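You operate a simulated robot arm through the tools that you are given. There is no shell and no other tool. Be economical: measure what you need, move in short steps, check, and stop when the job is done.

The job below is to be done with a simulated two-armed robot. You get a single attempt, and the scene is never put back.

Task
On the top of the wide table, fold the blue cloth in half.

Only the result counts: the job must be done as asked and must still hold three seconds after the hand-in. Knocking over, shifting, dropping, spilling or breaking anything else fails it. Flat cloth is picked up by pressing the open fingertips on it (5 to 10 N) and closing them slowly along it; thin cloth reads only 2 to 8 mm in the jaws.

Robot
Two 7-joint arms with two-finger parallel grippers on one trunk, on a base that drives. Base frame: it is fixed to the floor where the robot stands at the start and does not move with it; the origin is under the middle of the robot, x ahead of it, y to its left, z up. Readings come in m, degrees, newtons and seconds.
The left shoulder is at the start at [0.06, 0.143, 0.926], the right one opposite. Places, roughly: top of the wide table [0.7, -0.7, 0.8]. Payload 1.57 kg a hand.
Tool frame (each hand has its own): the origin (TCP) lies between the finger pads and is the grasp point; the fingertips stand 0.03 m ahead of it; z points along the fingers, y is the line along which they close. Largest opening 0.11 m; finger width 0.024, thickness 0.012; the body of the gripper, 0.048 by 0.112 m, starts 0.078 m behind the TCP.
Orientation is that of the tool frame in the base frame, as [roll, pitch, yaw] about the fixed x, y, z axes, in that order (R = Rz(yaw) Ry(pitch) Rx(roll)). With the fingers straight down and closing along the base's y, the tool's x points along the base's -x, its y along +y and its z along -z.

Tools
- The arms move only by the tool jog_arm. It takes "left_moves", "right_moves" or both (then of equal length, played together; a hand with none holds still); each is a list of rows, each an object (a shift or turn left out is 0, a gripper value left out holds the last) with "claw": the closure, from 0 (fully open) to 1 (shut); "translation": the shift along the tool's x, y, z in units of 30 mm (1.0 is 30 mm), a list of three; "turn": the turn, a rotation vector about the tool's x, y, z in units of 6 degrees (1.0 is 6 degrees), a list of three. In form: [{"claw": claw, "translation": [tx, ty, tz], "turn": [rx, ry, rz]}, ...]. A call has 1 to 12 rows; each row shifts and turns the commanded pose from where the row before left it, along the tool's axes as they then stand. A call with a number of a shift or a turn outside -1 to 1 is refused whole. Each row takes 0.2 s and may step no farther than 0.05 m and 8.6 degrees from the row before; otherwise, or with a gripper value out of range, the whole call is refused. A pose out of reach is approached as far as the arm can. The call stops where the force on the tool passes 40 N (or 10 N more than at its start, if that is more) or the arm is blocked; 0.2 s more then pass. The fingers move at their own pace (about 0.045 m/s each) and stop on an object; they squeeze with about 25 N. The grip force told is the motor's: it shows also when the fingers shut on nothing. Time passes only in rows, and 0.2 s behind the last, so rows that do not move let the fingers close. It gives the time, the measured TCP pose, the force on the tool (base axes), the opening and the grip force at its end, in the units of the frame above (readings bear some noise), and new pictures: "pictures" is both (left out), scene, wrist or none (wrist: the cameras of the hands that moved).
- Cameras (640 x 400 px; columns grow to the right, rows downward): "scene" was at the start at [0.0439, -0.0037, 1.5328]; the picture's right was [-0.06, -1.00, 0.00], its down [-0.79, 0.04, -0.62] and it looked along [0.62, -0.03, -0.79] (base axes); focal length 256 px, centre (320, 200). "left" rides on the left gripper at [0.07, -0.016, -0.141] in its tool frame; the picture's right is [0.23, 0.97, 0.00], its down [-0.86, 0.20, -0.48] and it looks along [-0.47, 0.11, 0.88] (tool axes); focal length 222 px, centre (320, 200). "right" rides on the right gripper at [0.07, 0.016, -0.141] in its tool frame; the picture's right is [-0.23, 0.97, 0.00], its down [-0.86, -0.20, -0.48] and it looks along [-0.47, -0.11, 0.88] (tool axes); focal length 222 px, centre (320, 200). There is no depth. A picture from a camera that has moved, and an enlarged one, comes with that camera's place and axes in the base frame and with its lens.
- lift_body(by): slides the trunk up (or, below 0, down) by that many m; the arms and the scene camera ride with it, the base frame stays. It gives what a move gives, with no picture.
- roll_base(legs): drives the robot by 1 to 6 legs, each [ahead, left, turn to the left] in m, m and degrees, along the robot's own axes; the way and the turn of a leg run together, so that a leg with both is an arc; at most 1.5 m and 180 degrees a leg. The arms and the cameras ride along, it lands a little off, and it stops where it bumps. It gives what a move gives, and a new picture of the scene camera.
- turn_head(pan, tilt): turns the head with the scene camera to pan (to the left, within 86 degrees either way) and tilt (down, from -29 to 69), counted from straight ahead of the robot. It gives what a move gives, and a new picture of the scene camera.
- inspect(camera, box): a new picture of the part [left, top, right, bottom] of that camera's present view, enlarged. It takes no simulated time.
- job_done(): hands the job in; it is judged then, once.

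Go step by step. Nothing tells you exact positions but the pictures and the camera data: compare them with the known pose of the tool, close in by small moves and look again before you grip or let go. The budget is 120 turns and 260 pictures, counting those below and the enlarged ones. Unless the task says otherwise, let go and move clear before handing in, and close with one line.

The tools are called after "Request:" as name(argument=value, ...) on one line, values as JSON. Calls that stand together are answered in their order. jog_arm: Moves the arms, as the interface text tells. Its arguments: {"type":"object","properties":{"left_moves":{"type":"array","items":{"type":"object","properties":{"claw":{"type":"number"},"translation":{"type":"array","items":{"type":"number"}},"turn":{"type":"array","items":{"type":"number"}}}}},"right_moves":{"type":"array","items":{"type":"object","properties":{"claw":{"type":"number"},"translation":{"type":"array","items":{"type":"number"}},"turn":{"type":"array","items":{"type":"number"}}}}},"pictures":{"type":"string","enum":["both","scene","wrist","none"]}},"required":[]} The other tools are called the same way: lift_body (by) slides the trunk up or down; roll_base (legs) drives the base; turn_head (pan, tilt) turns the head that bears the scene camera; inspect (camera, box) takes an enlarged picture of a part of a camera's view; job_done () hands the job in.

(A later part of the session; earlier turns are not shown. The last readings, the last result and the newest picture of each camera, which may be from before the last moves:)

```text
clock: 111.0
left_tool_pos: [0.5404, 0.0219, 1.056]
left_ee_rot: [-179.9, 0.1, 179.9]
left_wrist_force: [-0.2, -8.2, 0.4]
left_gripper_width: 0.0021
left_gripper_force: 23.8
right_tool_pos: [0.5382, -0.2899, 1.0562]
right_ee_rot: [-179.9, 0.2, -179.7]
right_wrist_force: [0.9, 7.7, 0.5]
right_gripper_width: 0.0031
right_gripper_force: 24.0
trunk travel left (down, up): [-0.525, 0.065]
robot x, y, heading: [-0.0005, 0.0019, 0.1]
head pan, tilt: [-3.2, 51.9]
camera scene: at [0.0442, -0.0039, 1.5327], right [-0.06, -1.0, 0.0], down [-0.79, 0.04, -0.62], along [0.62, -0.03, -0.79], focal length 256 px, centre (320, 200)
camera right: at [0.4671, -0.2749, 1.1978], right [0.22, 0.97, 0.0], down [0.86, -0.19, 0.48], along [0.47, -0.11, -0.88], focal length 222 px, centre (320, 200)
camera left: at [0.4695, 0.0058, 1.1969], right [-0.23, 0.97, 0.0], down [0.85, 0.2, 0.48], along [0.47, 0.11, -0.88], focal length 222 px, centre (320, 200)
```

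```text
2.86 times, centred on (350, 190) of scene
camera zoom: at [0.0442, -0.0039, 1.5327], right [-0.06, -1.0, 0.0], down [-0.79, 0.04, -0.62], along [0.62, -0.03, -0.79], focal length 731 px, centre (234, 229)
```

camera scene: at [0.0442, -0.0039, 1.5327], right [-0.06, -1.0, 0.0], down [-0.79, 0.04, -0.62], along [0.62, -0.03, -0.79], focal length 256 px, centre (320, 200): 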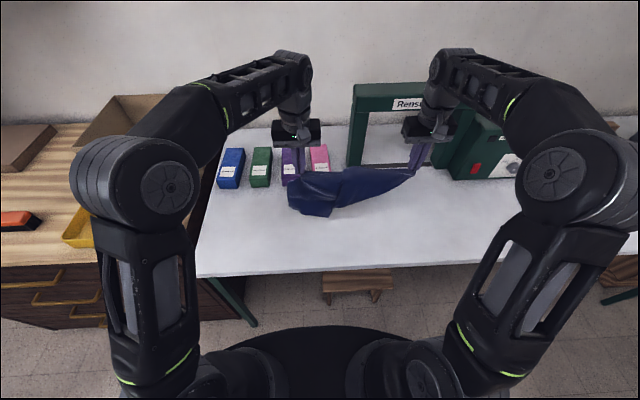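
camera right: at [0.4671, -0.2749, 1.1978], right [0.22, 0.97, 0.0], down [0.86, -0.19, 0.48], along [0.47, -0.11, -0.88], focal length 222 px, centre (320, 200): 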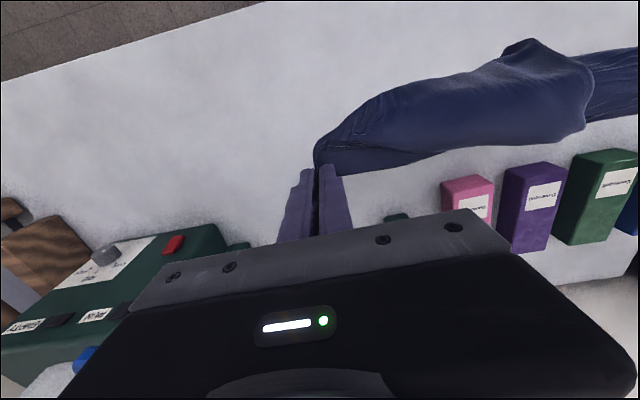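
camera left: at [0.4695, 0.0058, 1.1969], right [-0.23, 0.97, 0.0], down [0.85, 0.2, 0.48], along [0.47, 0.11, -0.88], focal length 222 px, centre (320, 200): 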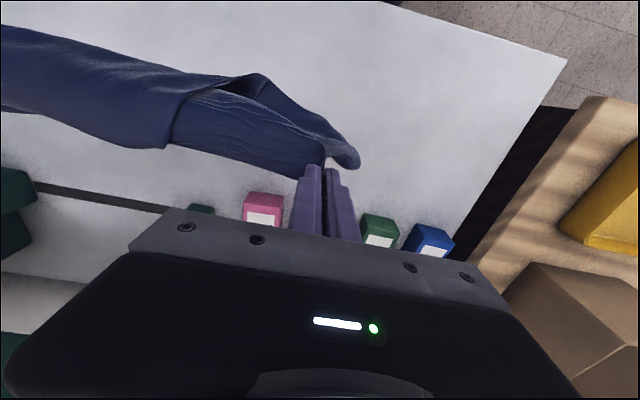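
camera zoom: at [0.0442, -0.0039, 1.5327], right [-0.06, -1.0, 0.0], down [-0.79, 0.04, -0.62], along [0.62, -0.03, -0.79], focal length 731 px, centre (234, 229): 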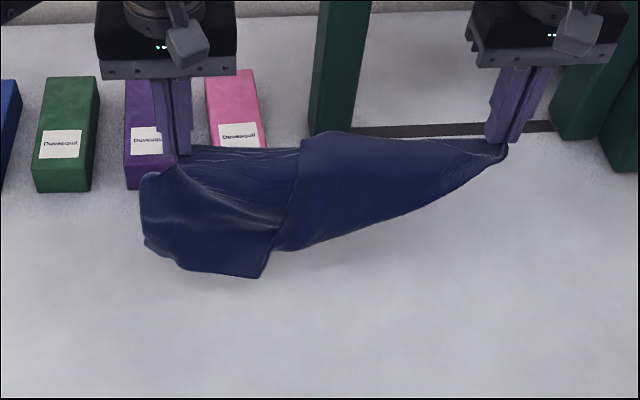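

The far edge is taut between the hands, but part of the near edge is draped over it in the middle. I'll relax the tension and shake back and forth to drop it.

Request:
jog_arm(left_moves=[{"translation": [0, -0.6, 0]}, {"translation": [1, 0, 0.5]}, {"translation": [-1, 0, -0.5]}, {"translation": [1, 0, 0.5]}, {"translation": [-1, 0, -0.5]}, {"translation": [1, 0, 0.5]}, {"translation": [1, 0, -0.5]}, {"translation": [-1, 0.3, 0.5]}, {"translation": [-1, 0.3, -0.5]}, {}, {}], right_moves=[{"translation": [0, 0.6, 0]}, {"translation": [1, 0, 0.5]}, {"translation": [-1, 0, -0.5]}, {"translation": [1, 0, 0.5]}, {"translation": [-1, 0, -0.5]}, {"translation": [1, 0, 0.5]}, {"translation": [1, 0, -0.5]}, {"translation": [-1, -0.3, 0.5]}, {"translation": [-1, -0.3, -0.5]}, {}, {}], pictures="wrist")

Request:
inspect(camera="scene", box=[250, 120, 450, 260])

```text
clock: 113.4
left_tool_pos: [0.5378, 0.0196, 1.0548]
left_ee_rot: [-179.7, 0.2, 179.9]
left_wrist_force: [-1.1, -8.9, 0.2]
left_gripper_width: 0.0022
left_gripper_force: 23.9
right_tool_pos: [0.5386, -0.2909, 1.0573]
right_ee_rot: [-179.8, 0.1, -179.8]
right_wrist_force: [1.0, 8.0, -0.2]
right_gripper_width: 0.0029
right_gripper_force: 24.1
trunk travel left (down, up): [-0.525, 0.065]
robot x, y, heading: [-0.0028, 0.003, -0.2]
head pan, tilt: [-3.2, 51.9]
camera right: at [0.4678, -0.2757, 1.1982], right [0.22, 0.98, 0.0], down [0.86, -0.19, 0.48], along [0.47, -0.11, -0.88], focal length 222 px, centre (320, 200)
camera left: at [0.4683, 0.0039, 1.1957], right [-0.23, 0.97, 0.0], down [0.85, 0.2, 0.48], along [0.47, 0.11, -0.88], focal length 222 px, centre (320, 200)
```

right: 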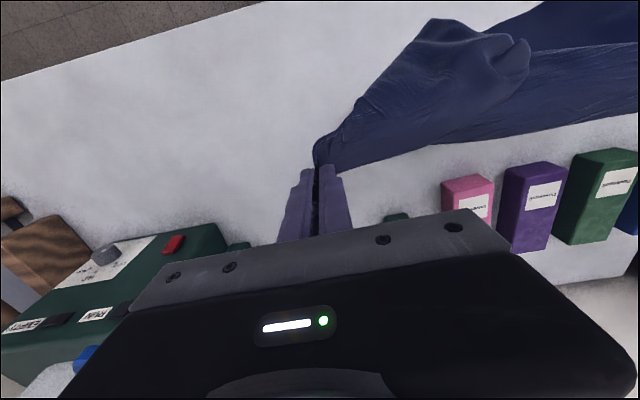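
left: 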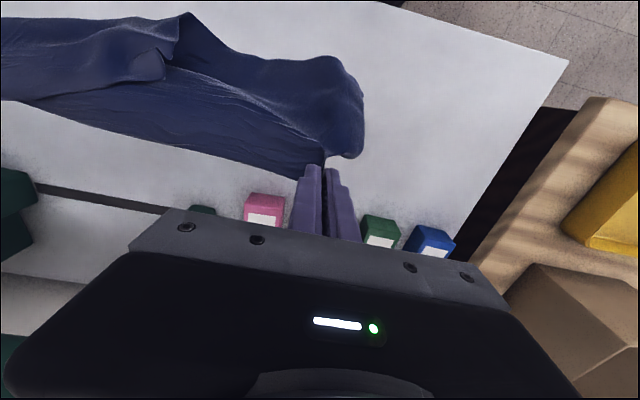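

```text
2.86 times, centred on (350, 190) of scene
camera zoom: at [0.044, -0.0038, 1.5327], right [-0.06, -1.0, 0.0], down [-0.79, 0.04, -0.62], along [0.62, -0.03, -0.79], focal length 731 px, centre (234, 229)
```

zoom: 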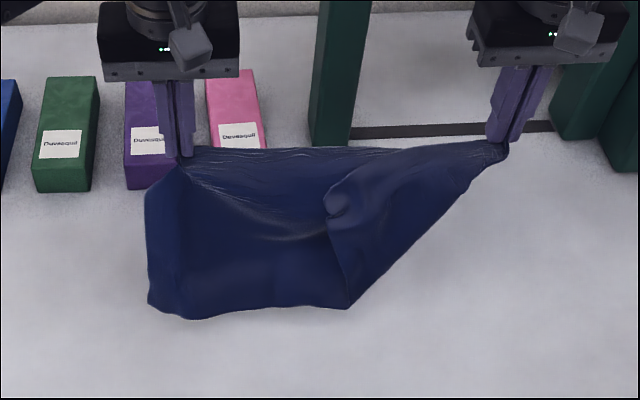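

Shaking helps a lot: the flap is sliding off. I'll shake more.

Request:
jog_arm(left_moves=[{"translation": [0, -0.4, 0]}, {"translation": [1, 0, 0.5]}, {"translation": [-1, 0, -0.5]}, {"translation": [1, 0, 0.5]}, {"translation": [-1, 0, -0.5]}, {"translation": [1, 0, 0.5]}, {"translation": [1, 0, -0.5]}, {"translation": [-1, 0, 0.5]}, {"translation": [-1, 0, -0.5]}, {"translation": [0, 0.4, 0]}, {}, {}], right_moves=[{"translation": [0, 0.4, 0]}, {"translation": [1, 0, 0.5]}, {"translation": [-1, 0, -0.5]}, {"translation": [1, 0, 0.5]}, {"translation": [-1, 0, -0.5]}, {"translation": [1, 0, 0.5]}, {"translation": [1, 0, -0.5]}, {"translation": [-1, 0, 0.5]}, {"translation": [-1, 0, -0.5]}, {"translation": [0, -0.4, 0]}, {}, {}], pictures="none")

Request:
inspect(camera="scene", box=[250, 120, 450, 260])

```text
clock: 116.0
left_tool_pos: [0.5376, 0.02, 1.0562]
left_ee_rot: [-179.9, 0.1, 179.9]
left_wrist_force: [-0.5, -6.7, 0.1]
left_gripper_width: 0.0022
left_gripper_force: 24.0
right_tool_pos: [0.5346, -0.2887, 1.0569]
right_ee_rot: [-179.8, 0.1, -179.7]
right_wrist_force: [0.0, 6.3, 0.4]
right_gripper_width: 0.0028
right_gripper_force: 23.5
trunk travel left (down, up): [-0.525, 0.065]
robot x, y, heading: [-0.001, -0.0021, 0.1]
head pan, tilt: [-3.2, 51.9]
```

```text
2.86 times, centred on (350, 190) of scene
camera zoom: at [0.0438, -0.0038, 1.5328], right [-0.06, -1.0, 0.0], down [-0.79, 0.04, -0.62], along [0.62, -0.03, -0.79], focal length 731 px, centre (234, 229)
```

zoom: 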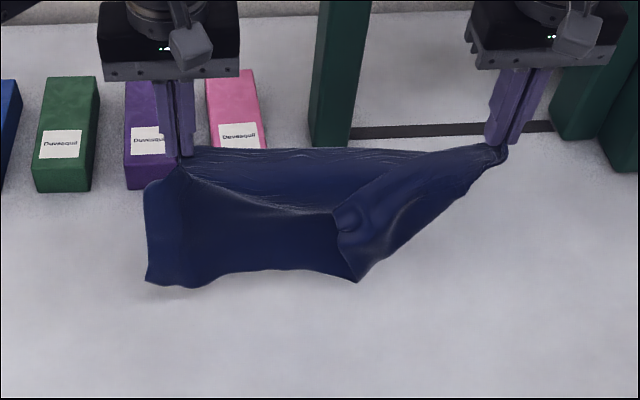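

Nearly open; only the lower right corner is curled inward. Another, stronger shake.

Request:
jog_arm(left_moves=[{"translation": [1, -0.3, 0]}, {"translation": [1, 0, 0]}, {"translation": [-1, 0, 0]}, {"translation": [-1, 0, 0]}, {"translation": [1, 0, 0]}, {"translation": [1, 0, 0]}, {"translation": [-1, 0, 0]}, {"translation": [-1, 0, 0]}, {"translation": [0, 0, 1]}, {"translation": [0, 0.3, -1]}, {}, {}], right_moves=[{"translation": [1, 0.3, 0]}, {"translation": [1, 0, 0]}, {"translation": [-1, 0, 0]}, {"translation": [-1, 0, 0]}, {"translation": [1, 0, 0]}, {"translation": [1, 0, 0]}, {"translation": [-1, 0, 0]}, {"translation": [-1, 0, 0]}, {"translation": [0, 0, 1]}, {"translation": [0, -0.3, -1]}, {}, {}], pictures="none")

Request:
inspect(camera="scene", box=[250, 120, 450, 260])

Request:
inspect(camera="right", box=[260, 0, 640, 240])

```text
clock: 118.6
left_tool_pos: [0.5369, 0.023, 1.0542]
left_ee_rot: [-179.8, 0.1, 180.0]
left_wrist_force: [-0.4, -9.0, -0.5]
left_gripper_width: 0.0022
left_gripper_force: 24.1
right_tool_pos: [0.537, -0.289, 1.0553]
right_ee_rot: [-179.8, 0.1, -179.8]
right_wrist_force: [1.3, 9.0, 0.1]
right_gripper_width: 0.0031
right_gripper_force: 23.9
trunk travel left (down, up): [-0.525, 0.065]
robot x, y, heading: [0.0002, 0.0021, -0.1]
head pan, tilt: [-3.2, 51.9]
```

```text
2.86 times, centred on (350, 190) of scene
camera zoom: at [0.0435, -0.0037, 1.5328], right [-0.06, -1.0, 0.0], down [-0.79, 0.04, -0.62], along [0.62, -0.03, -0.79], focal length 731 px, centre (234, 229)
```

zoom: 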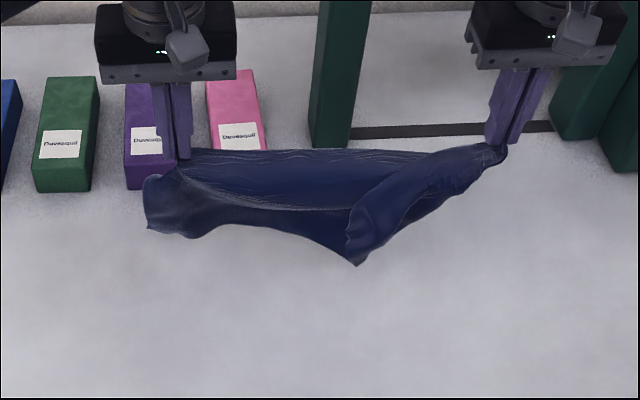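

```text
1.67 times, centred on (450, 120) of right
camera zoom: at [0.4665, -0.2747, 1.1965], right [0.22, 0.98, 0.0], down [0.86, -0.19, 0.48], along [0.47, -0.11, -0.88], focal length 370 px, centre (103, 333)
```

zoom: 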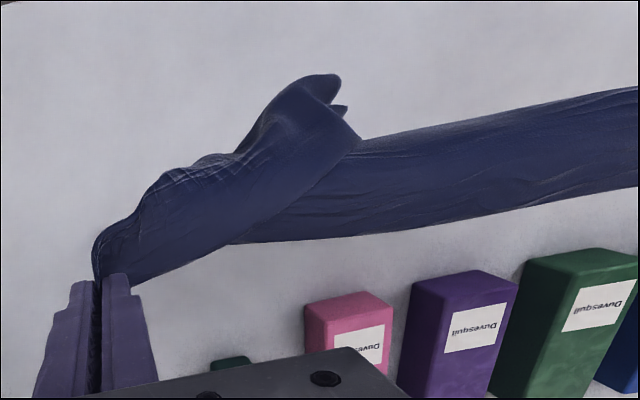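

The cloth is still swinging; I'll let it settle and look again.

Request:
jog_arm(left_moves=[{"translation": [0, -0.1, -0.3]}, {}, {}, {}, {}, {}], right_moves=[{"translation": [0, 0.1, -0.3]}, {}, {}, {}, {}, {}], pictures="none")

Request:
inspect(camera="scene", box=[250, 120, 450, 260])

```text
clock: 120.0
left_tool_pos: [0.5383, 0.0189, 1.0624]
left_ee_rot: [-179.9, 0.1, 180.0]
left_wrist_force: [-0.1, -4.4, -1.3]
left_gripper_width: 0.0022
left_gripper_force: 23.9
right_tool_pos: [0.5368, -0.2854, 1.0641]
right_ee_rot: [-179.8, 0.2, -179.6]
right_wrist_force: [0.5, 4.5, -0.1]
right_gripper_width: 0.0025
right_gripper_force: 23.2
trunk travel left (down, up): [-0.525, 0.065]
robot x, y, heading: [0.0013, -0.0002, -0.1]
head pan, tilt: [-3.2, 51.9]
```

```text
2.86 times, centred on (350, 190) of scene
camera zoom: at [0.044, -0.0038, 1.5328], right [-0.06, -1.0, 0.0], down [-0.79, 0.04, -0.62], along [0.62, -0.03, -0.79], focal length 731 px, centre (234, 229)
```

zoom: 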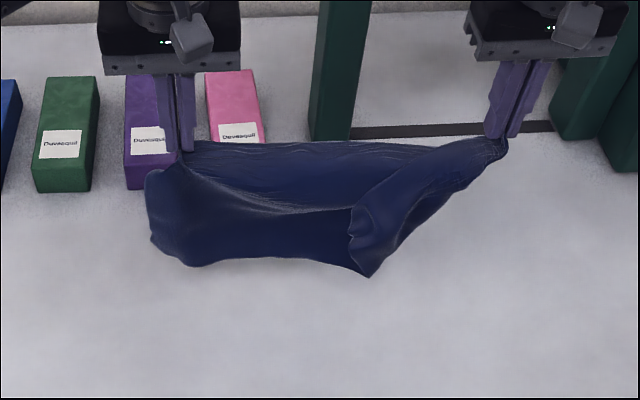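

One lower corner stays curled. I'll lay the cloth out flat: move closer first, then lower while moving away so it trails flat, and fix the corner on the table.

Request:
jog_arm(left_moves=[{"translation": [0.6, 0, 0]}, {"translation": [0.6, 0, 0]}, {"translation": [0.6, 0, 0]}, {"translation": [0.6, 0, 0]}, {"translation": [0.6, 0, 0]}, {"translation": [0.2, 0, 0]}, {}, {}, {}, {}], right_moves=[{"translation": [0.6, 0, 0]}, {"translation": [0.6, 0, 0]}, {"translation": [0.6, 0, 0]}, {"translation": [0.6, 0, 0]}, {"translation": [0.6, 0, 0]}, {"translation": [0.2, 0, 0]}, {}, {}, {}, {}], pictures="none")

Request:
jog_arm(left_moves=[{"translation": [-0.3, 0, 0.68]}, {"translation": [-0.5, 0, 0.68]}, {"translation": [-0.6, 0, 0.68]}, {"translation": [-0.65, 0, 0.68]}, {"translation": [-0.65, 0, 0.68]}, {"translation": [-0.65, 0, 0.68]}, {"translation": [-0.65, 0, 0.68]}, {"translation": [-0.65, 0, 0.68]}, {"translation": [-0.65, 0, 0.68]}, {"translation": [-0.65, 0, 0.68]}, {"translation": [0, 0, 0.4]}, {}], right_moves=[{"translation": [-0.3, 0, 0.68]}, {"translation": [-0.5, 0, 0.68]}, {"translation": [-0.6, 0, 0.68]}, {"translation": [-0.65, 0, 0.68]}, {"translation": [-0.65, 0, 0.68]}, {"translation": [-0.65, 0, 0.68]}, {"translation": [-0.65, 0, 0.68]}, {"translation": [-0.65, 0, 0.68]}, {"translation": [-0.65, 0, 0.68]}, {"translation": [-0.65, 0, 0.68]}, {"translation": [0, 0, 0.4]}, {}])

Request:
inspect(camera="scene", box=[250, 140, 450, 280])

```text
clock: 122.2
left_tool_pos: [0.4437, 0.0181, 1.0633]
left_ee_rot: [-179.9, 0.1, 180.0]
left_wrist_force: [0.3, -5.7, -1.6]
left_gripper_width: 0.0025
left_gripper_force: 23.6
right_tool_pos: [0.4393, -0.2882, 1.0664]
right_ee_rot: [-179.7, 0.1, -179.7]
right_wrist_force: [0.5, 6.1, -0.3]
right_gripper_width: 0.0027
right_gripper_force: 24.8
trunk travel left (down, up): [-0.525, 0.065]
robot x, y, heading: [-0.0001, 0.0, 0.0]
head pan, tilt: [-3.2, 51.9]
```

```text
clock: 124.8
left_tool_pos: [0.6237, 0.0159, 0.8459]
left_ee_rot: [-179.9, 0.0, -179.9]
left_wrist_force: [0.1, -4.0, 0.4]
left_gripper_width: 0.0021
left_gripper_force: 23.9
right_tool_pos: [0.6207, -0.2898, 0.8485]
right_ee_rot: [-179.8, 0.2, -179.7]
right_wrist_force: [0.8, 4.3, -0.2]
right_gripper_width: 0.0027
right_gripper_force: 24.7
trunk travel left (down, up): [-0.525, 0.065]
robot x, y, heading: [-0.0002, -0.0003, -0.2]
head pan, tilt: [-3.2, 51.9]
camera scene: at [0.0441, -0.0038, 1.5327], right [-0.06, -1.0, 0.0], down [-0.79, 0.04, -0.62], along [0.62, -0.03, -0.79], focal length 256 px, centre (320, 200)
camera right: at [0.5501, -0.274, 0.9902], right [0.22, 0.97, 0.0], down [0.86, -0.19, 0.48], along [0.47, -0.11, -0.88], focal length 222 px, centre (320, 200)
camera left: at [0.5536, -0.0003, 0.9882], right [-0.23, 0.97, 0.0], down [0.85, 0.2, 0.48], along [0.47, 0.11, -0.88], focal length 222 px, centre (320, 200)
```

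scene: 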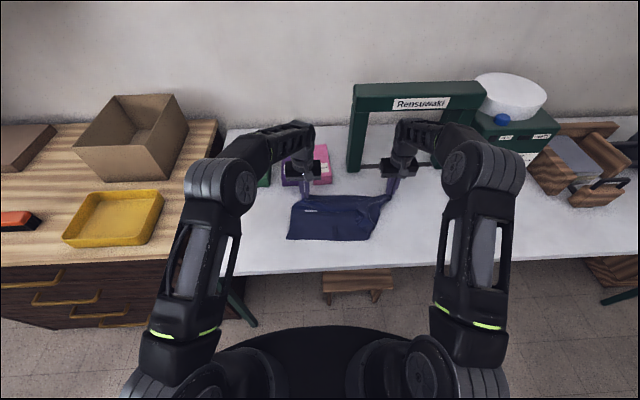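
right: 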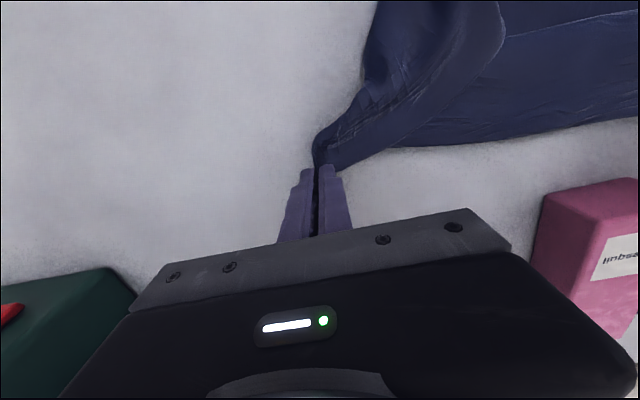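
left: 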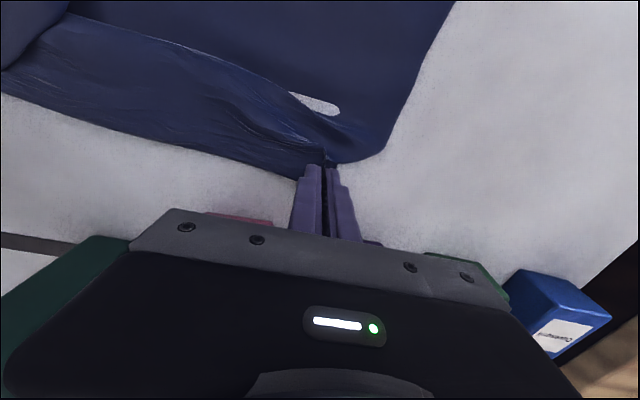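

```text
2.86 times, centred on (350, 210) of scene
camera zoom: at [0.0441, -0.0038, 1.5327], right [-0.06, -1.0, 0.0], down [-0.79, 0.04, -0.62], along [0.62, -0.03, -0.79], focal length 731 px, centre (234, 171)
```

zoom: 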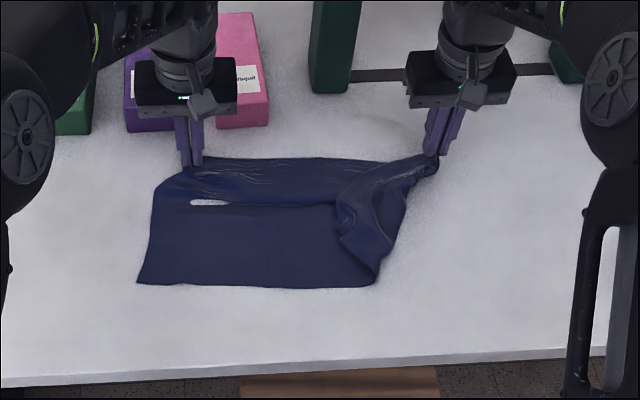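

The cloth is mostly spread; there's an odd gap near the left. I'll lower, release, and withdraw to look properly.

Request:
jog_arm(left_moves=[{"translation": [0, 0, 0.35]}, {"claw": 0.85}, {"claw": 0.6}, {}, {"translation": [0, 0, -0.5]}, {"translation": [0, 0, -1]}, {"translation": [0.3, 0.8, -0.7]}, {"translation": [0.5, 1, -0.4]}, {"translation": [0.5, 1, 0]}, {"translation": [0.5, 1, 0]}, {"translation": [0.5, 1, 0]}, {"translation": [0.5, 1, 0]}], right_moves=[{"translation": [0, 0, 0.4]}, {"claw": 0.85}, {"claw": 0.6}, {}, {"translation": [0, 0, -0.5]}, {"translation": [0, 0, -1]}, {"translation": [0.3, -0.3, -0.7]}, {"translation": [0.3, -0.5, -0.4]}, {"translation": [0.5, -0.5, 0]}, {"translation": [0.5, -0.5, 0]}, {"translation": [0.5, -0.5, 0]}, {"translation": [0.5, -0.5, 0]}], pictures="none")

Request:
inspect(camera="scene", box=[270, 170, 420, 260])

```text
clock: 127.4
left_tool_pos: [0.5412, 0.193, 0.9157]
left_ee_rot: [-179.9, 0.2, 180.0]
left_wrist_force: [-0.8, 0.6, 0.4]
left_gripper_width: 0.0441
left_gripper_force: 0.1
right_tool_pos: [0.5428, -0.3706, 0.9154]
right_ee_rot: [-179.7, 0.1, -179.7]
right_wrist_force: [0.1, -0.5, 0.7]
right_gripper_width: 0.0441
right_gripper_force: 0.0
trunk travel left (down, up): [-0.525, 0.065]
robot x, y, heading: [0.0012, -0.0005, 0.2]
head pan, tilt: [-3.2, 51.9]
```

```text
4.27 times, centred on (345, 215) of scene
camera zoom: at [0.0433, -0.0035, 1.5328], right [-0.06, -1.0, 0.0], down [-0.79, 0.04, -0.62], along [0.62, -0.03, -0.79], focal length 1091 px, centre (213, 136)
```

zoom: 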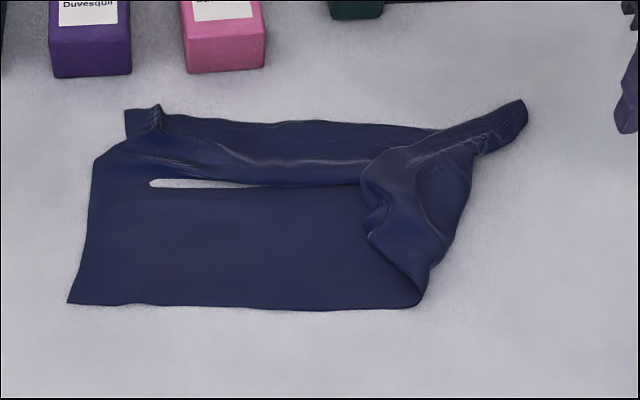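

The cloth is flat except the right part, where the near-right corner is folded over on top around (0.51, −0.15). I'll bring the right hand over to see that corner in detail.

Request:
jog_arm(right_moves=[{"translation": [0.4, 1, -0.3]}, {"translation": [0.4, 1, -0.3]}, {"translation": [0.3, 1, 0]}, {"translation": [0.3, 1, 0]}, {"translation": [0, 1, 0]}, {"translation": [0, 0.8, 0]}, {}], pictures="none")

Request:
inspect(camera="right", box=[160, 20, 480, 220])

```text
clock: 129.0
left_tool_pos: [0.5411, 0.1924, 0.9153]
left_ee_rot: [-179.9, 0.1, 180.0]
left_wrist_force: [-0.3, -0.2, 0.4]
left_gripper_width: 0.0441
left_gripper_force: 0.1
right_tool_pos: [0.4984, -0.1996, 0.9311]
right_ee_rot: [-179.8, 0.0, -179.8]
right_wrist_force: [0.5, -0.1, -0.4]
right_gripper_width: 0.044
right_gripper_force: 0.0
trunk travel left (down, up): [-0.525, 0.065]
robot x, y, heading: [-0.0003, -0.0008, 0.0]
head pan, tilt: [-3.2, 51.9]
```

```text
2.00 times, centred on (320, 120) of right
camera zoom: at [0.4285, -0.1841, 1.0734], right [0.22, 0.97, 0.0], down [0.86, -0.19, 0.48], along [0.47, -0.11, -0.88], focal length 444 px, centre (320, 360)
```

zoom: 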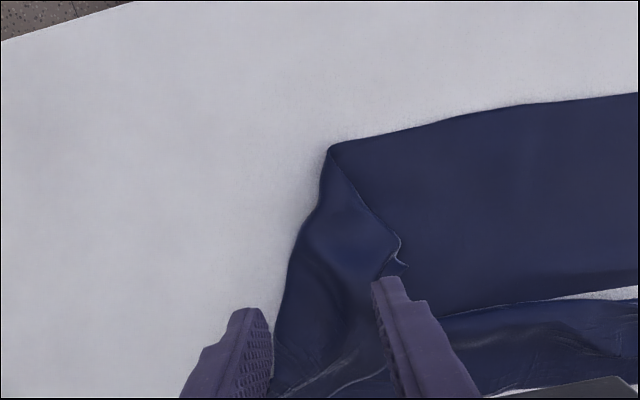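

The corner flap's tip is at about (0.507, −0.155). I'll pinch it lightly at (0.50, −0.178).

Request:
jog_arm(right_moves=[{"claw": 0.68, "translation": [0, 0.37, 0.8]}, {"translation": [0, 0.36, 0.8]}, {"translation": [0, 0, 0.8]}, {"translation": [0, 0, 0.5]}, {"translation": [0, 0, 0.25]}, {"translation": [0, 0, 0.1]}, {}], pictures="none")

```text
clock: 130.6
left_tool_pos: [0.541, 0.191, 0.9145]
left_ee_rot: [-179.9, 0.2, -180.0]
left_wrist_force: [-0.2, 0.4, 1.1]
left_gripper_width: 0.044
left_gripper_force: 0.0
right_tool_pos: [0.5002, -0.1762, 0.8366]
right_ee_rot: [-179.8, 0.2, -179.7]
right_wrist_force: [-0.1, 0.5, -1.2]
right_gripper_width: 0.0352
right_gripper_force: 0.1
trunk travel left (down, up): [-0.525, 0.065]
robot x, y, heading: [0.0032, -0.0008, 0.1]
head pan, tilt: [-3.2, 51.9]
```

Request:
jog_arm(right_moves=[{"translation": [0, 0, 0.1]}, {"translation": [0, 0, 0.04]}, {}, {"claw": 0.72}, {"claw": 0.76}, {"claw": 0.8}, {"claw": 0.84}, {"claw": 0.88}, {"claw": 0.92}, {"claw": 0.96}, {"claw": 1.0}, {}], pictures="wrist")

```text
clock: 133.2
left_tool_pos: [0.5403, 0.1918, 0.9143]
left_ee_rot: [-179.9, 0.1, 180.0]
left_wrist_force: [0.0, 0.2, 0.7]
left_gripper_width: 0.0439
left_gripper_force: 0.1
right_tool_pos: [0.4997, -0.1754, 0.8329]
right_ee_rot: [-179.9, 0.1, -179.8]
right_wrist_force: [0.3, 1.1, 1.2]
right_gripper_width: 0.0024
right_gripper_force: 23.3
trunk travel left (down, up): [-0.525, 0.065]
robot x, y, heading: [-0.0026, -0.0005, -0.3]
head pan, tilt: [-3.2, 51.9]
camera right: at [0.4291, -0.1609, 0.9741], right [0.22, 0.97, 0.0], down [0.86, -0.19, 0.48], along [0.47, -0.11, -0.88], focal length 222 px, centre (320, 200)
```

right: 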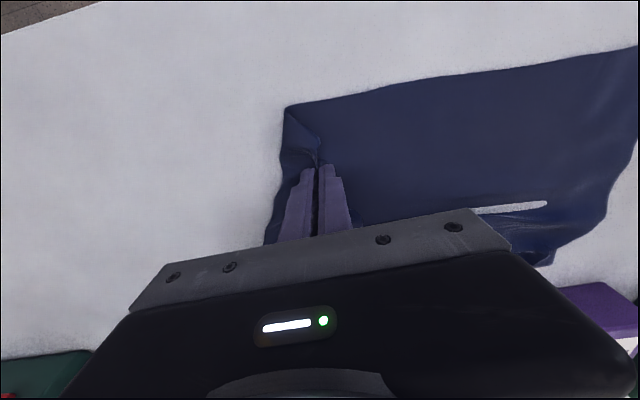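

Gripped one layer (2.4 mm). I'll lift it, carry it over to the right and toward the near edge, and lay it down.

Request:
jog_arm(right_moves=[{"translation": [0, 0, -0.6]}, {"translation": [0, -0.1, -0.7]}, {"translation": [0.2, -0.5, -0.4]}, {"translation": [0.3, -0.7, 0]}, {"translation": [0.3, -0.7, 0]}, {"translation": [0.3, -0.6, 0.2]}, {"translation": [0.2, -0.4, 0.6]}, {"translation": [0, -0.2, 0.7]}, {}], pictures="wrist")

Request:
inspect(camera="scene", box=[270, 170, 420, 260])

```text
clock: 135.2
left_tool_pos: [0.5404, 0.1915, 0.9146]
left_ee_rot: [-179.9, 0.1, -180.0]
left_wrist_force: [0.0, -0.3, 1.1]
left_gripper_width: 0.0438
left_gripper_force: 0.1
right_tool_pos: [0.4649, -0.2757, 0.8402]
right_ee_rot: [-179.8, 0.1, -179.7]
right_wrist_force: [-0.8, 0.1, -0.5]
right_gripper_width: 0.0022
right_gripper_force: 23.3
trunk travel left (down, up): [-0.525, 0.065]
robot x, y, heading: [0.0021, 0.0003, 0.0]
head pan, tilt: [-3.2, 51.9]
camera right: at [0.3925, -0.2592, 0.9812], right [0.22, 0.97, 0.0], down [0.86, -0.19, 0.48], along [0.47, -0.11, -0.88], focal length 222 px, centre (320, 200)
```

right: 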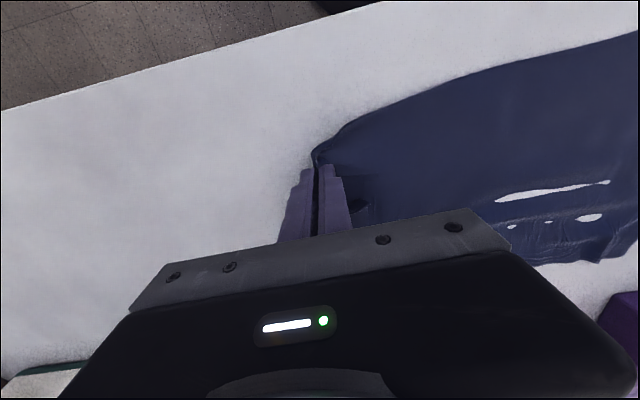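

```text
4.27 times, centred on (345, 215) of scene
camera zoom: at [0.0437, -0.0037, 1.5328], right [-0.06, -1.0, 0.0], down [-0.79, 0.04, -0.62], along [0.62, -0.03, -0.79], focal length 1091 px, centre (213, 136)
```

zoom: 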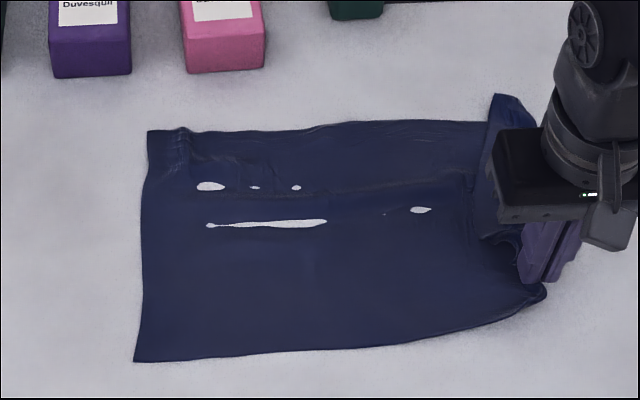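

The cloth is now spread nearly flat (the white specks are just where it sinks into the tabletop in the rendering). I'll release and check the corners.

Request:
jog_arm(right_moves=[{"translation": [0, 0, 0.2]}, {"claw": 0.85}, {"claw": 0.6}, {}, {"translation": [0, 0, -0.5]}, {"translation": [0, 0, -1]}, {"translation": [0.5, -0.8, -0.7]}, {"translation": [0, -1, -0.2]}, {"translation": [0, -1, 0]}], pictures="none")

Request:
inspect(camera="scene", box=[270, 170, 420, 264])

```text
clock: 137.2
left_tool_pos: [0.5409, 0.1915, 0.9138]
left_ee_rot: [-179.9, 0.1, 180.0]
left_wrist_force: [0.1, 0.0, -1.1]
left_gripper_width: 0.044
left_gripper_force: 0.0
right_tool_pos: [0.4437, -0.3587, 0.9061]
right_ee_rot: [-179.8, -0.1, -179.7]
right_wrist_force: [-0.3, 0.8, 0.6]
right_gripper_width: 0.0439
right_gripper_force: 0.0
trunk travel left (down, up): [-0.525, 0.065]
robot x, y, heading: [-0.0005, 0.0017, -0.1]
head pan, tilt: [-3.2, 51.9]
```

```text
4.26 times, centred on (345, 217) of scene
camera zoom: at [0.0437, -0.0043, 1.5328], right [-0.06, -1.0, 0.0], down [-0.79, 0.04, -0.62], along [0.62, -0.03, -0.79], focal length 1088 px, centre (214, 128)
```

zoom: 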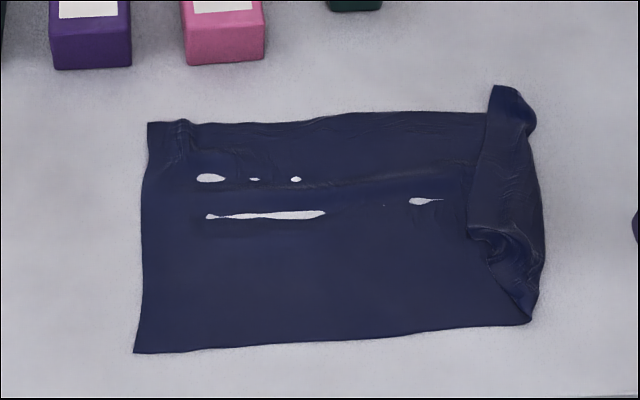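

Only the right edge is still folded over by about 4 cm. I'll pinch that flap near (0.557, −0.268) and pull it out to the right.

Request:
jog_arm(right_moves=[{"claw": 0.7, "translation": [-0.75, 0.6, 0.2]}, {"translation": [-0.75, 0.6, 0.3]}, {"translation": [-0.75, 0.6, 0.3]}, {"translation": [-0.75, 0.6, 0.3]}, {"translation": [-0.75, 0.6, 0.3]}, {}], pictures="none")

Request:
inspect(camera="right", box=[200, 40, 480, 215])

```text
clock: 138.6
left_tool_pos: [0.542, 0.192, 0.9133]
left_ee_rot: [-179.9, 0.1, 180.0]
left_wrist_force: [-0.1, -0.1, -0.6]
left_gripper_width: 0.0438
left_gripper_force: 0.1
right_tool_pos: [0.5562, -0.2665, 0.8603]
right_ee_rot: [-179.8, 0.1, -179.6]
right_wrist_force: [-0.1, 0.3, 0.0]
right_gripper_width: 0.0332
right_gripper_force: 0.1
trunk travel left (down, up): [-0.525, 0.065]
robot x, y, heading: [-0.0012, 0.0008, -0.2]
head pan, tilt: [-3.2, 51.9]
```

```text
2.29 times, centred on (340, 128) of right
camera zoom: at [0.487, -0.2512, 1.002], right [0.22, 0.97, 0.0], down [0.86, -0.19, 0.48], along [0.47, -0.11, -0.88], focal length 508 px, centre (274, 366)
```

zoom: 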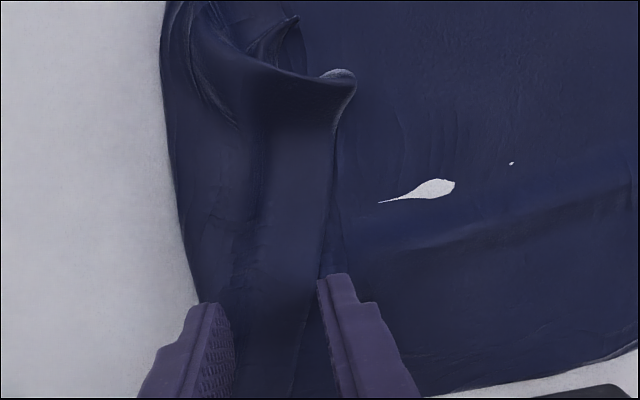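

Request:
jog_arm(right_moves=[{"claw": 0.74, "translation": [0, -0.2, 0.4]}, {"translation": [0, 0, 0.4]}, {"translation": [0, 0, 0.1]}, {"translation": [0, 0, 0.04]}, {}, {"claw": 0.78}, {"claw": 0.82}, {"claw": 0.86}, {"claw": 0.9}, {"claw": 0.95}, {"claw": 1.0}, {}], pictures="none")

```text
clock: 141.2
left_tool_pos: [0.5407, 0.1913, 0.9137]
left_ee_rot: [-179.9, 0.1, 180.0]
left_wrist_force: [0.2, 0.7, -0.1]
left_gripper_width: 0.0442
left_gripper_force: 0.1
right_tool_pos: [0.5576, -0.2733, 0.8347]
right_ee_rot: [-179.8, 0.2, -179.7]
right_wrist_force: [1.2, -0.3, 0.5]
right_gripper_width: 0.0
right_gripper_force: 21.4
trunk travel left (down, up): [-0.525, 0.065]
robot x, y, heading: [-0.0013, -0.0019, 0.1]
head pan, tilt: [-3.2, 51.9]
```

Missed because the press was too light. I'll reopen, press firmer and close again.

Request:
jog_arm(right_moves=[{"translation": [0, 0, -0.3]}, {"claw": 0.72}, {}, {"translation": [0, 0, 0.3]}, {"translation": [0, 0, 0.08]}, {}], pictures="none")

```text
clock: 142.6
left_tool_pos: [0.5412, 0.1925, 0.9146]
left_ee_rot: [-179.9, 0.1, 180.0]
left_wrist_force: [-0.4, -0.2, -0.3]
left_gripper_width: 0.0441
left_gripper_force: 0.0
right_tool_pos: [0.5579, -0.2726, 0.8327]
right_ee_rot: [-179.8, 0.1, -179.7]
right_wrist_force: [-0.2, 0.6, 3.8]
right_gripper_width: 0.031
right_gripper_force: 0.5
trunk travel left (down, up): [-0.525, 0.065]
robot x, y, heading: [-0.0024, -0.0023, -0.0]
head pan, tilt: [-3.2, 51.9]
```

Request:
jog_arm(right_moves=[{"translation": [0, 0, 0.035]}, {}, {"claw": 0.76}, {"claw": 0.8}, {"claw": 0.84}, {"claw": 0.88}, {"claw": 0.92}, {"claw": 0.96}, {"claw": 1.0}, {}, {}], pictures="wrist")

```text
clock: 145.0
left_tool_pos: [0.5391, 0.1932, 0.9149]
left_ee_rot: [-179.8, 0.3, 179.9]
left_wrist_force: [0.4, 0.0, -0.1]
left_gripper_width: 0.0439
left_gripper_force: 0.1
right_tool_pos: [0.5578, -0.2713, 0.8326]
right_ee_rot: [-179.6, 0.3, -179.8]
right_wrist_force: [1.6, 4.5, 24.3]
right_gripper_width: 0.0022
right_gripper_force: 24.1
trunk travel left (down, up): [-0.525, 0.065]
robot x, y, heading: [0.0023, 0.0011, 0.0]
head pan, tilt: [-3.2, 51.9]
camera right: at [0.4863, -0.2562, 0.9731], right [0.22, 0.97, 0.0], down [0.85, -0.19, 0.48], along [0.47, -0.11, -0.88], focal length 222 px, centre (320, 200)
```

right: 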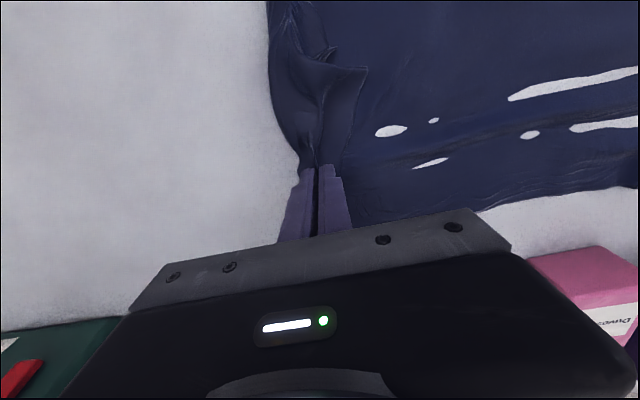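

Gripped 2.2 mm. I'll lift a bit, carry it right about 7 cm and lay it down, then release.

Request:
jog_arm(right_moves=[{"translation": [0, 0.1, -0.6]}, {"translation": [0, 0, -0.8]}, {"translation": [0, -0.5, -0.2]}, {"translation": [0, -0.7, 0]}, {"translation": [0, -0.7, 0.2]}, {"translation": [0, -0.6, 0.6]}, {"translation": [0, -0.3, 0.6]}, {"translation": [0, 0, 0.2]}, {"claw": 0.85}, {"claw": 0.6}, {"translation": [0, 0, -0.7]}, {"translation": [0.3, -0.7, -1]}], pictures="none")

Request:
jog_arm(right_moves=[{"translation": [0.5, -0.8, -0.3]}, {"translation": [0.5, -0.8, 0]}, {}], pictures="none")

Request:
inspect(camera="scene", box=[270, 170, 420, 264])

```text
clock: 147.6
left_tool_pos: [0.5399, 0.1924, 0.9147]
left_ee_rot: [-179.9, 0.1, 180.0]
left_wrist_force: [-0.2, 0.3, -0.1]
left_gripper_width: 0.044
left_gripper_force: 0.0
right_tool_pos: [0.5483, -0.3746, 0.8829]
right_ee_rot: [-179.8, 0.1, -179.7]
right_wrist_force: [-0.1, -0.3, 0.0]
right_gripper_width: 0.0438
right_gripper_force: 0.2
trunk travel left (down, up): [-0.525, 0.065]
robot x, y, heading: [-0.0012, -0.0048, 0.0]
head pan, tilt: [-3.2, 51.9]
```

```text
clock: 148.4
left_tool_pos: [0.5415, 0.1927, 0.9149]
left_ee_rot: [-179.9, 0.2, -179.9]
left_wrist_force: [0.1, -0.5, 0.1]
left_gripper_width: 0.0441
left_gripper_force: 0.0
right_tool_pos: [0.5181, -0.4218, 0.8923]
right_ee_rot: [-179.8, 0.1, -179.7]
right_wrist_force: [0.3, 0.0, 1.0]
right_gripper_width: 0.0439
right_gripper_force: 0.0
trunk travel left (down, up): [-0.525, 0.065]
robot x, y, heading: [-0.0039, 0.0002, -0.1]
head pan, tilt: [-3.2, 51.9]
```

```text
4.26 times, centred on (345, 217) of scene
camera zoom: at [0.044, -0.0037, 1.5328], right [-0.06, -1.0, 0.0], down [-0.79, 0.04, -0.62], along [0.62, -0.03, -0.79], focal length 1088 px, centre (214, 128)
```

zoom: 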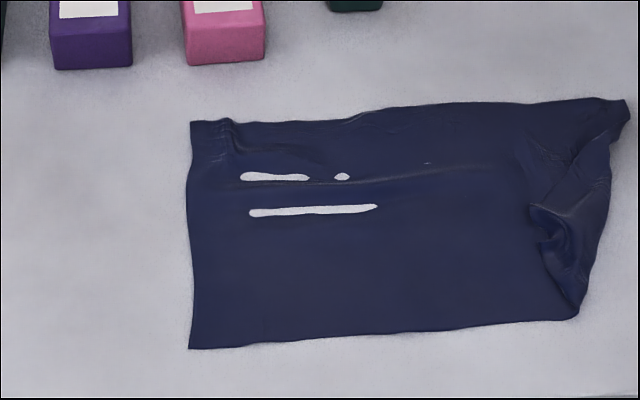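

Very good; only the near-right corner is still turned in. One more pinch there: I'll bring the right hand over it and look.

Request:
jog_arm(right_moves=[{"translation": [0.3, 1, 0]}, {"translation": [0.3, 1, 0.2]}, {"translation": [0.3, 1, 0.3]}, {"translation": [0.2, 1, 0.3]}, {}], pictures="none")

Request:
inspect(camera="right", box=[200, 40, 480, 215])

```text
clock: 149.6
left_tool_pos: [0.5404, 0.1924, 0.915]
left_ee_rot: [-179.8, 0.0, -179.9]
left_wrist_force: [0.0, 1.2, 0.7]
left_gripper_width: 0.044
left_gripper_force: 0.1
right_tool_pos: [0.4858, -0.3002, 0.8671]
right_ee_rot: [-179.8, 0.1, -179.8]
right_wrist_force: [0.6, 0.1, 0.7]
right_gripper_width: 0.0439
right_gripper_force: 0.1
trunk travel left (down, up): [-0.525, 0.065]
robot x, y, heading: [-0.0006, -0.0006, -0.1]
head pan, tilt: [-3.2, 51.9]
```

```text
2.29 times, centred on (340, 128) of right
camera zoom: at [0.4153, -0.2848, 1.0077], right [0.22, 0.97, 0.0], down [0.86, -0.19, 0.48], along [0.47, -0.11, -0.88], focal length 508 px, centre (274, 366)
```

zoom: 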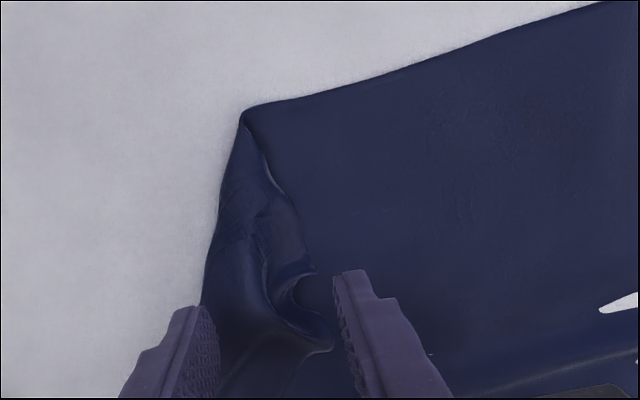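

Request:
jog_arm(right_moves=[{"claw": 0.71, "translation": [0.35, -0.05, 0.5]}, {"translation": [0, 0, 0.4]}, {"translation": [0, 0, 0.15]}, {"translation": [0, 0, 0.07]}, {"translation": [0, 0, 0.04]}, {}], pictures="none")

```text
clock: 151.0
left_tool_pos: [0.5407, 0.1921, 0.9151]
left_ee_rot: [-179.9, 0.1, -180.0]
left_wrist_force: [0.1, -0.5, -0.1]
left_gripper_width: 0.044
left_gripper_force: 0.0
right_tool_pos: [0.4751, -0.3054, 0.8318]
right_ee_rot: [-179.9, 0.0, -179.7]
right_wrist_force: [0.0, 0.9, 3.9]
right_gripper_width: 0.0324
right_gripper_force: 0.6
trunk travel left (down, up): [-0.525, 0.065]
robot x, y, heading: [0.0006, -0.0001, -0.1]
head pan, tilt: [-3.2, 51.9]
```

Request:
jog_arm(right_moves=[{"translation": [0, 0, 0.03]}, {}, {"claw": 0.75}, {"claw": 0.79}, {"claw": 0.83}, {"claw": 0.87}, {"claw": 0.91}, {"claw": 0.96}, {"claw": 1.0}, {}, {}], pictures="none")

```text
clock: 153.4
left_tool_pos: [0.54, 0.1935, 0.9149]
left_ee_rot: [-179.9, 0.2, -179.9]
left_wrist_force: [0.3, 0.3, -0.4]
left_gripper_width: 0.044
left_gripper_force: 0.1
right_tool_pos: [0.4743, -0.3044, 0.8309]
right_ee_rot: [-179.7, 0.2, -179.6]
right_wrist_force: [0.6, 0.3, 21.8]
right_gripper_width: 0.0043
right_gripper_force: 25.0
trunk travel left (down, up): [-0.525, 0.065]
robot x, y, heading: [0.0032, 0.0008, -0.1]
head pan, tilt: [-3.2, 51.9]
```

Request:
jog_arm(right_moves=[{"translation": [0, 0, -0.6]}, {"translation": [0, 0, -0.8]}, {"translation": [0.2, -0.5, -0.2]}, {"translation": [0.3, -0.6, 0]}, {"translation": [0.3, -0.6, 0.2]}, {"translation": [0.2, -0.5, 0.6]}, {"translation": [0.1, -0.2, 0.6]}, {"translation": [0, 0, 0.2]}, {"claw": 0.85}, {"claw": 0.6}, {"translation": [0, 0, -0.7]}, {"translation": [0, -0.7, -1]}], pictures="none")

Request:
jog_arm(right_moves=[{"translation": [0, -1, -0.3]}, {"translation": [0, -0.5, 0]}, {}], pictures="none")

Request:
inspect(camera="scene", box=[290, 170, 440, 264])

```text
clock: 156.0
left_tool_pos: [0.5417, 0.1924, 0.9147]
left_ee_rot: [-179.8, 0.0, -179.9]
left_wrist_force: [0.5, 0.4, 0.1]
left_gripper_width: 0.0439
left_gripper_force: 0.0
right_tool_pos: [0.4429, -0.3972, 0.8811]
right_ee_rot: [-179.8, 0.0, -179.7]
right_wrist_force: [-1.1, 0.5, 0.4]
right_gripper_width: 0.044
right_gripper_force: 0.1
trunk travel left (down, up): [-0.525, 0.065]
robot x, y, heading: [0.0011, -0.001, -0.1]
head pan, tilt: [-3.2, 51.9]
```

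```text
clock: 156.8
left_tool_pos: [0.5415, 0.1925, 0.9148]
left_ee_rot: [-179.9, 0.1, 180.0]
left_wrist_force: [-0.9, 0.5, -0.1]
left_gripper_width: 0.0439
left_gripper_force: 0.1
right_tool_pos: [0.4427, -0.4436, 0.8918]
right_ee_rot: [-179.8, 0.1, -179.6]
right_wrist_force: [-0.1, -0.9, 0.6]
right_gripper_width: 0.0439
right_gripper_force: 0.1
trunk travel left (down, up): [-0.525, 0.065]
robot x, y, heading: [-0.0007, 0.0005, -0.2]
head pan, tilt: [-3.2, 51.9]
```

```text
4.26 times, centred on (365, 217) of scene
camera zoom: at [0.0438, -0.0038, 1.5328], right [-0.06, -1.0, 0.0], down [-0.79, 0.04, -0.62], along [0.62, -0.03, -0.79], focal length 1088 px, centre (128, 128)
```

zoom: 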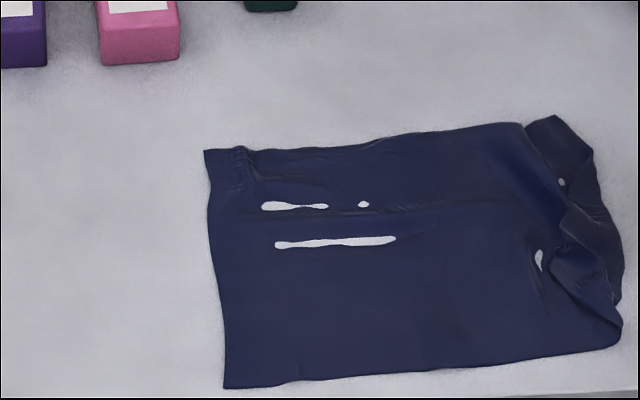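

The cloth slid right and its right edge turned in again. The cloth is now centred near y −0.25, so I'll first drive the base 0.22 m to the right for better reach.

Request:
roll_base(legs=[[0, -0.22, 0]])

Request:
inspect(camera="scene", box=[230, 160, 400, 266])

```text
clock: 158.5
left_tool_pos: [0.5399, -0.0342, 0.9143]
left_ee_rot: [-180.0, 0.1, -180.0]
left_wrist_force: [0.9, -0.9, 0.1]
left_gripper_width: 0.0441
left_gripper_force: 0.1
right_tool_pos: [0.4432, -0.6689, 0.8908]
right_ee_rot: [-179.8, 0.1, -179.6]
right_wrist_force: [0.2, -0.8, -0.2]
right_gripper_width: 0.0442
right_gripper_force: 0.1
trunk travel left (down, up): [-0.525, 0.065]
robot x, y, heading: [-0.0004, -0.2258, -0.2]
head pan, tilt: [-3.2, 51.9]
camera scene: at [0.044, -0.2313, 1.5328], right [-0.06, -1.0, 0.0], down [-0.79, 0.04, -0.62], along [0.62, -0.03, -0.79], focal length 256 px, centre (320, 200)
```

scene: 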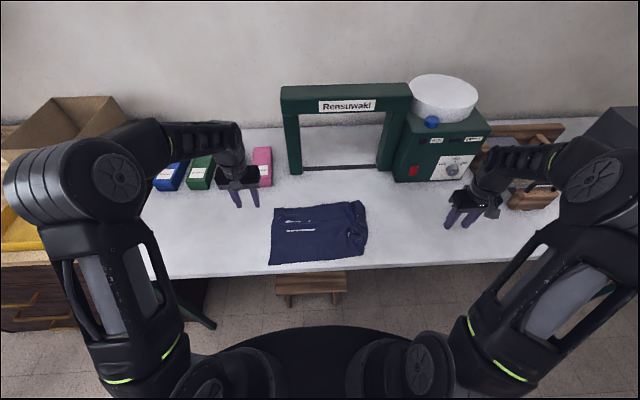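

```text
3.76 times, centred on (315, 213) of scene
camera zoom: at [0.044, -0.2313, 1.5328], right [-0.06, -1.0, 0.0], down [-0.79, 0.04, -0.62], along [0.62, -0.03, -0.79], focal length 963 px, centre (339, 151)
```

zoom: 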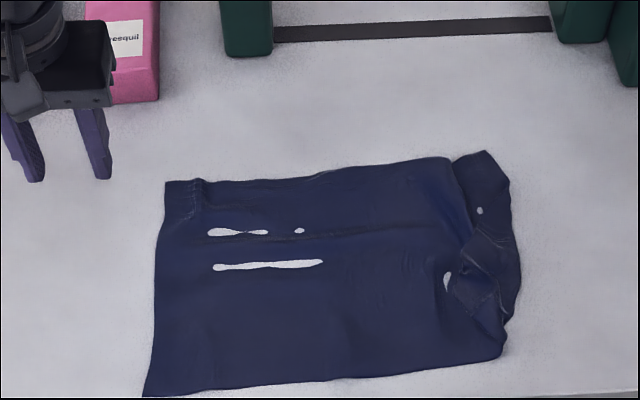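

Now centred. The far edge runs from C4 (0.591, −0.094) to the turned-in flap at (0.60, −0.37…−0.41). I'll place the left hand at C4 and the right hand over the flap.

Request:
jog_arm(left_moves=[{"claw": 0.66, "translation": [-0.31, -0.74, 0.45]}, {"translation": [-0.31, -0.74, 0.45]}, {"translation": [-0.31, -0.74, 0.45]}, {"translation": [-0.31, -0.74, 0.45]}, {}, {}, {}, {}, {}, {}, {}], right_moves=[{"claw": 0.76, "translation": [-0.466, 0.91, 0]}, {"translation": [-0.466, 0.91, 0]}, {"translation": [-0.466, 0.91, 0]}, {"translation": [-0.466, 0.91, 0]}, {"translation": [-0.466, 0.91, 0]}, {"translation": [-0.466, 0.91, 0.1]}, {"translation": [-0.466, 0.91, 0.2]}, {"translation": [-0.466, 0.91, 0.2]}, {"translation": [-0.466, 0.91, 0.2]}, {"translation": [-0.466, 0.91, 0.3]}, {}], pictures="none")

Request:
inspect(camera="left", box=[200, 60, 440, 210])

Request:
inspect(camera="right", box=[200, 60, 440, 210])

```text
clock: 160.9
left_tool_pos: [0.5802, -0.1231, 0.8603]
left_ee_rot: [-179.9, 0.1, 179.9]
left_wrist_force: [1.0, -0.1, -0.8]
left_gripper_width: 0.0372
left_gripper_force: 0.0
right_tool_pos: [0.5818, -0.3947, 0.8609]
right_ee_rot: [-179.8, 0.1, -179.7]
right_wrist_force: [-0.5, -0.3, -0.1]
right_gripper_width: 0.0263
right_gripper_force: 0.1
trunk travel left (down, up): [-0.525, 0.065]
robot x, y, heading: [0.001, -0.2228, -0.0]
head pan, tilt: [-3.2, 51.9]
```

```text
2.67 times, centred on (320, 135) of left
camera zoom: at [0.5089, -0.1392, 1.0], right [-0.23, 0.97, 0.0], down [0.85, 0.2, 0.48], along [0.47, 0.11, -0.88], focal length 592 px, centre (320, 373)
```

zoom: 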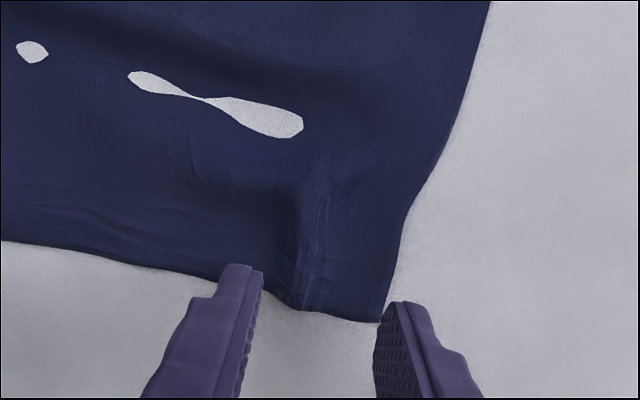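

```text
2.67 times, centred on (320, 135) of right
camera zoom: at [0.511, -0.3782, 1.0014], right [0.22, 0.98, 0.0], down [0.86, -0.19, 0.48], along [0.47, -0.11, -0.88], focal length 592 px, centre (320, 373)
```

zoom: 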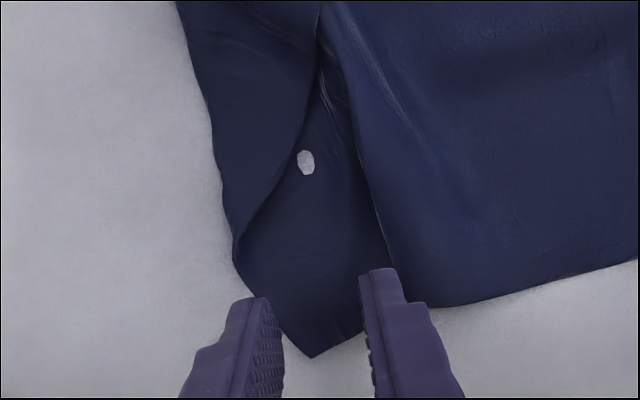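

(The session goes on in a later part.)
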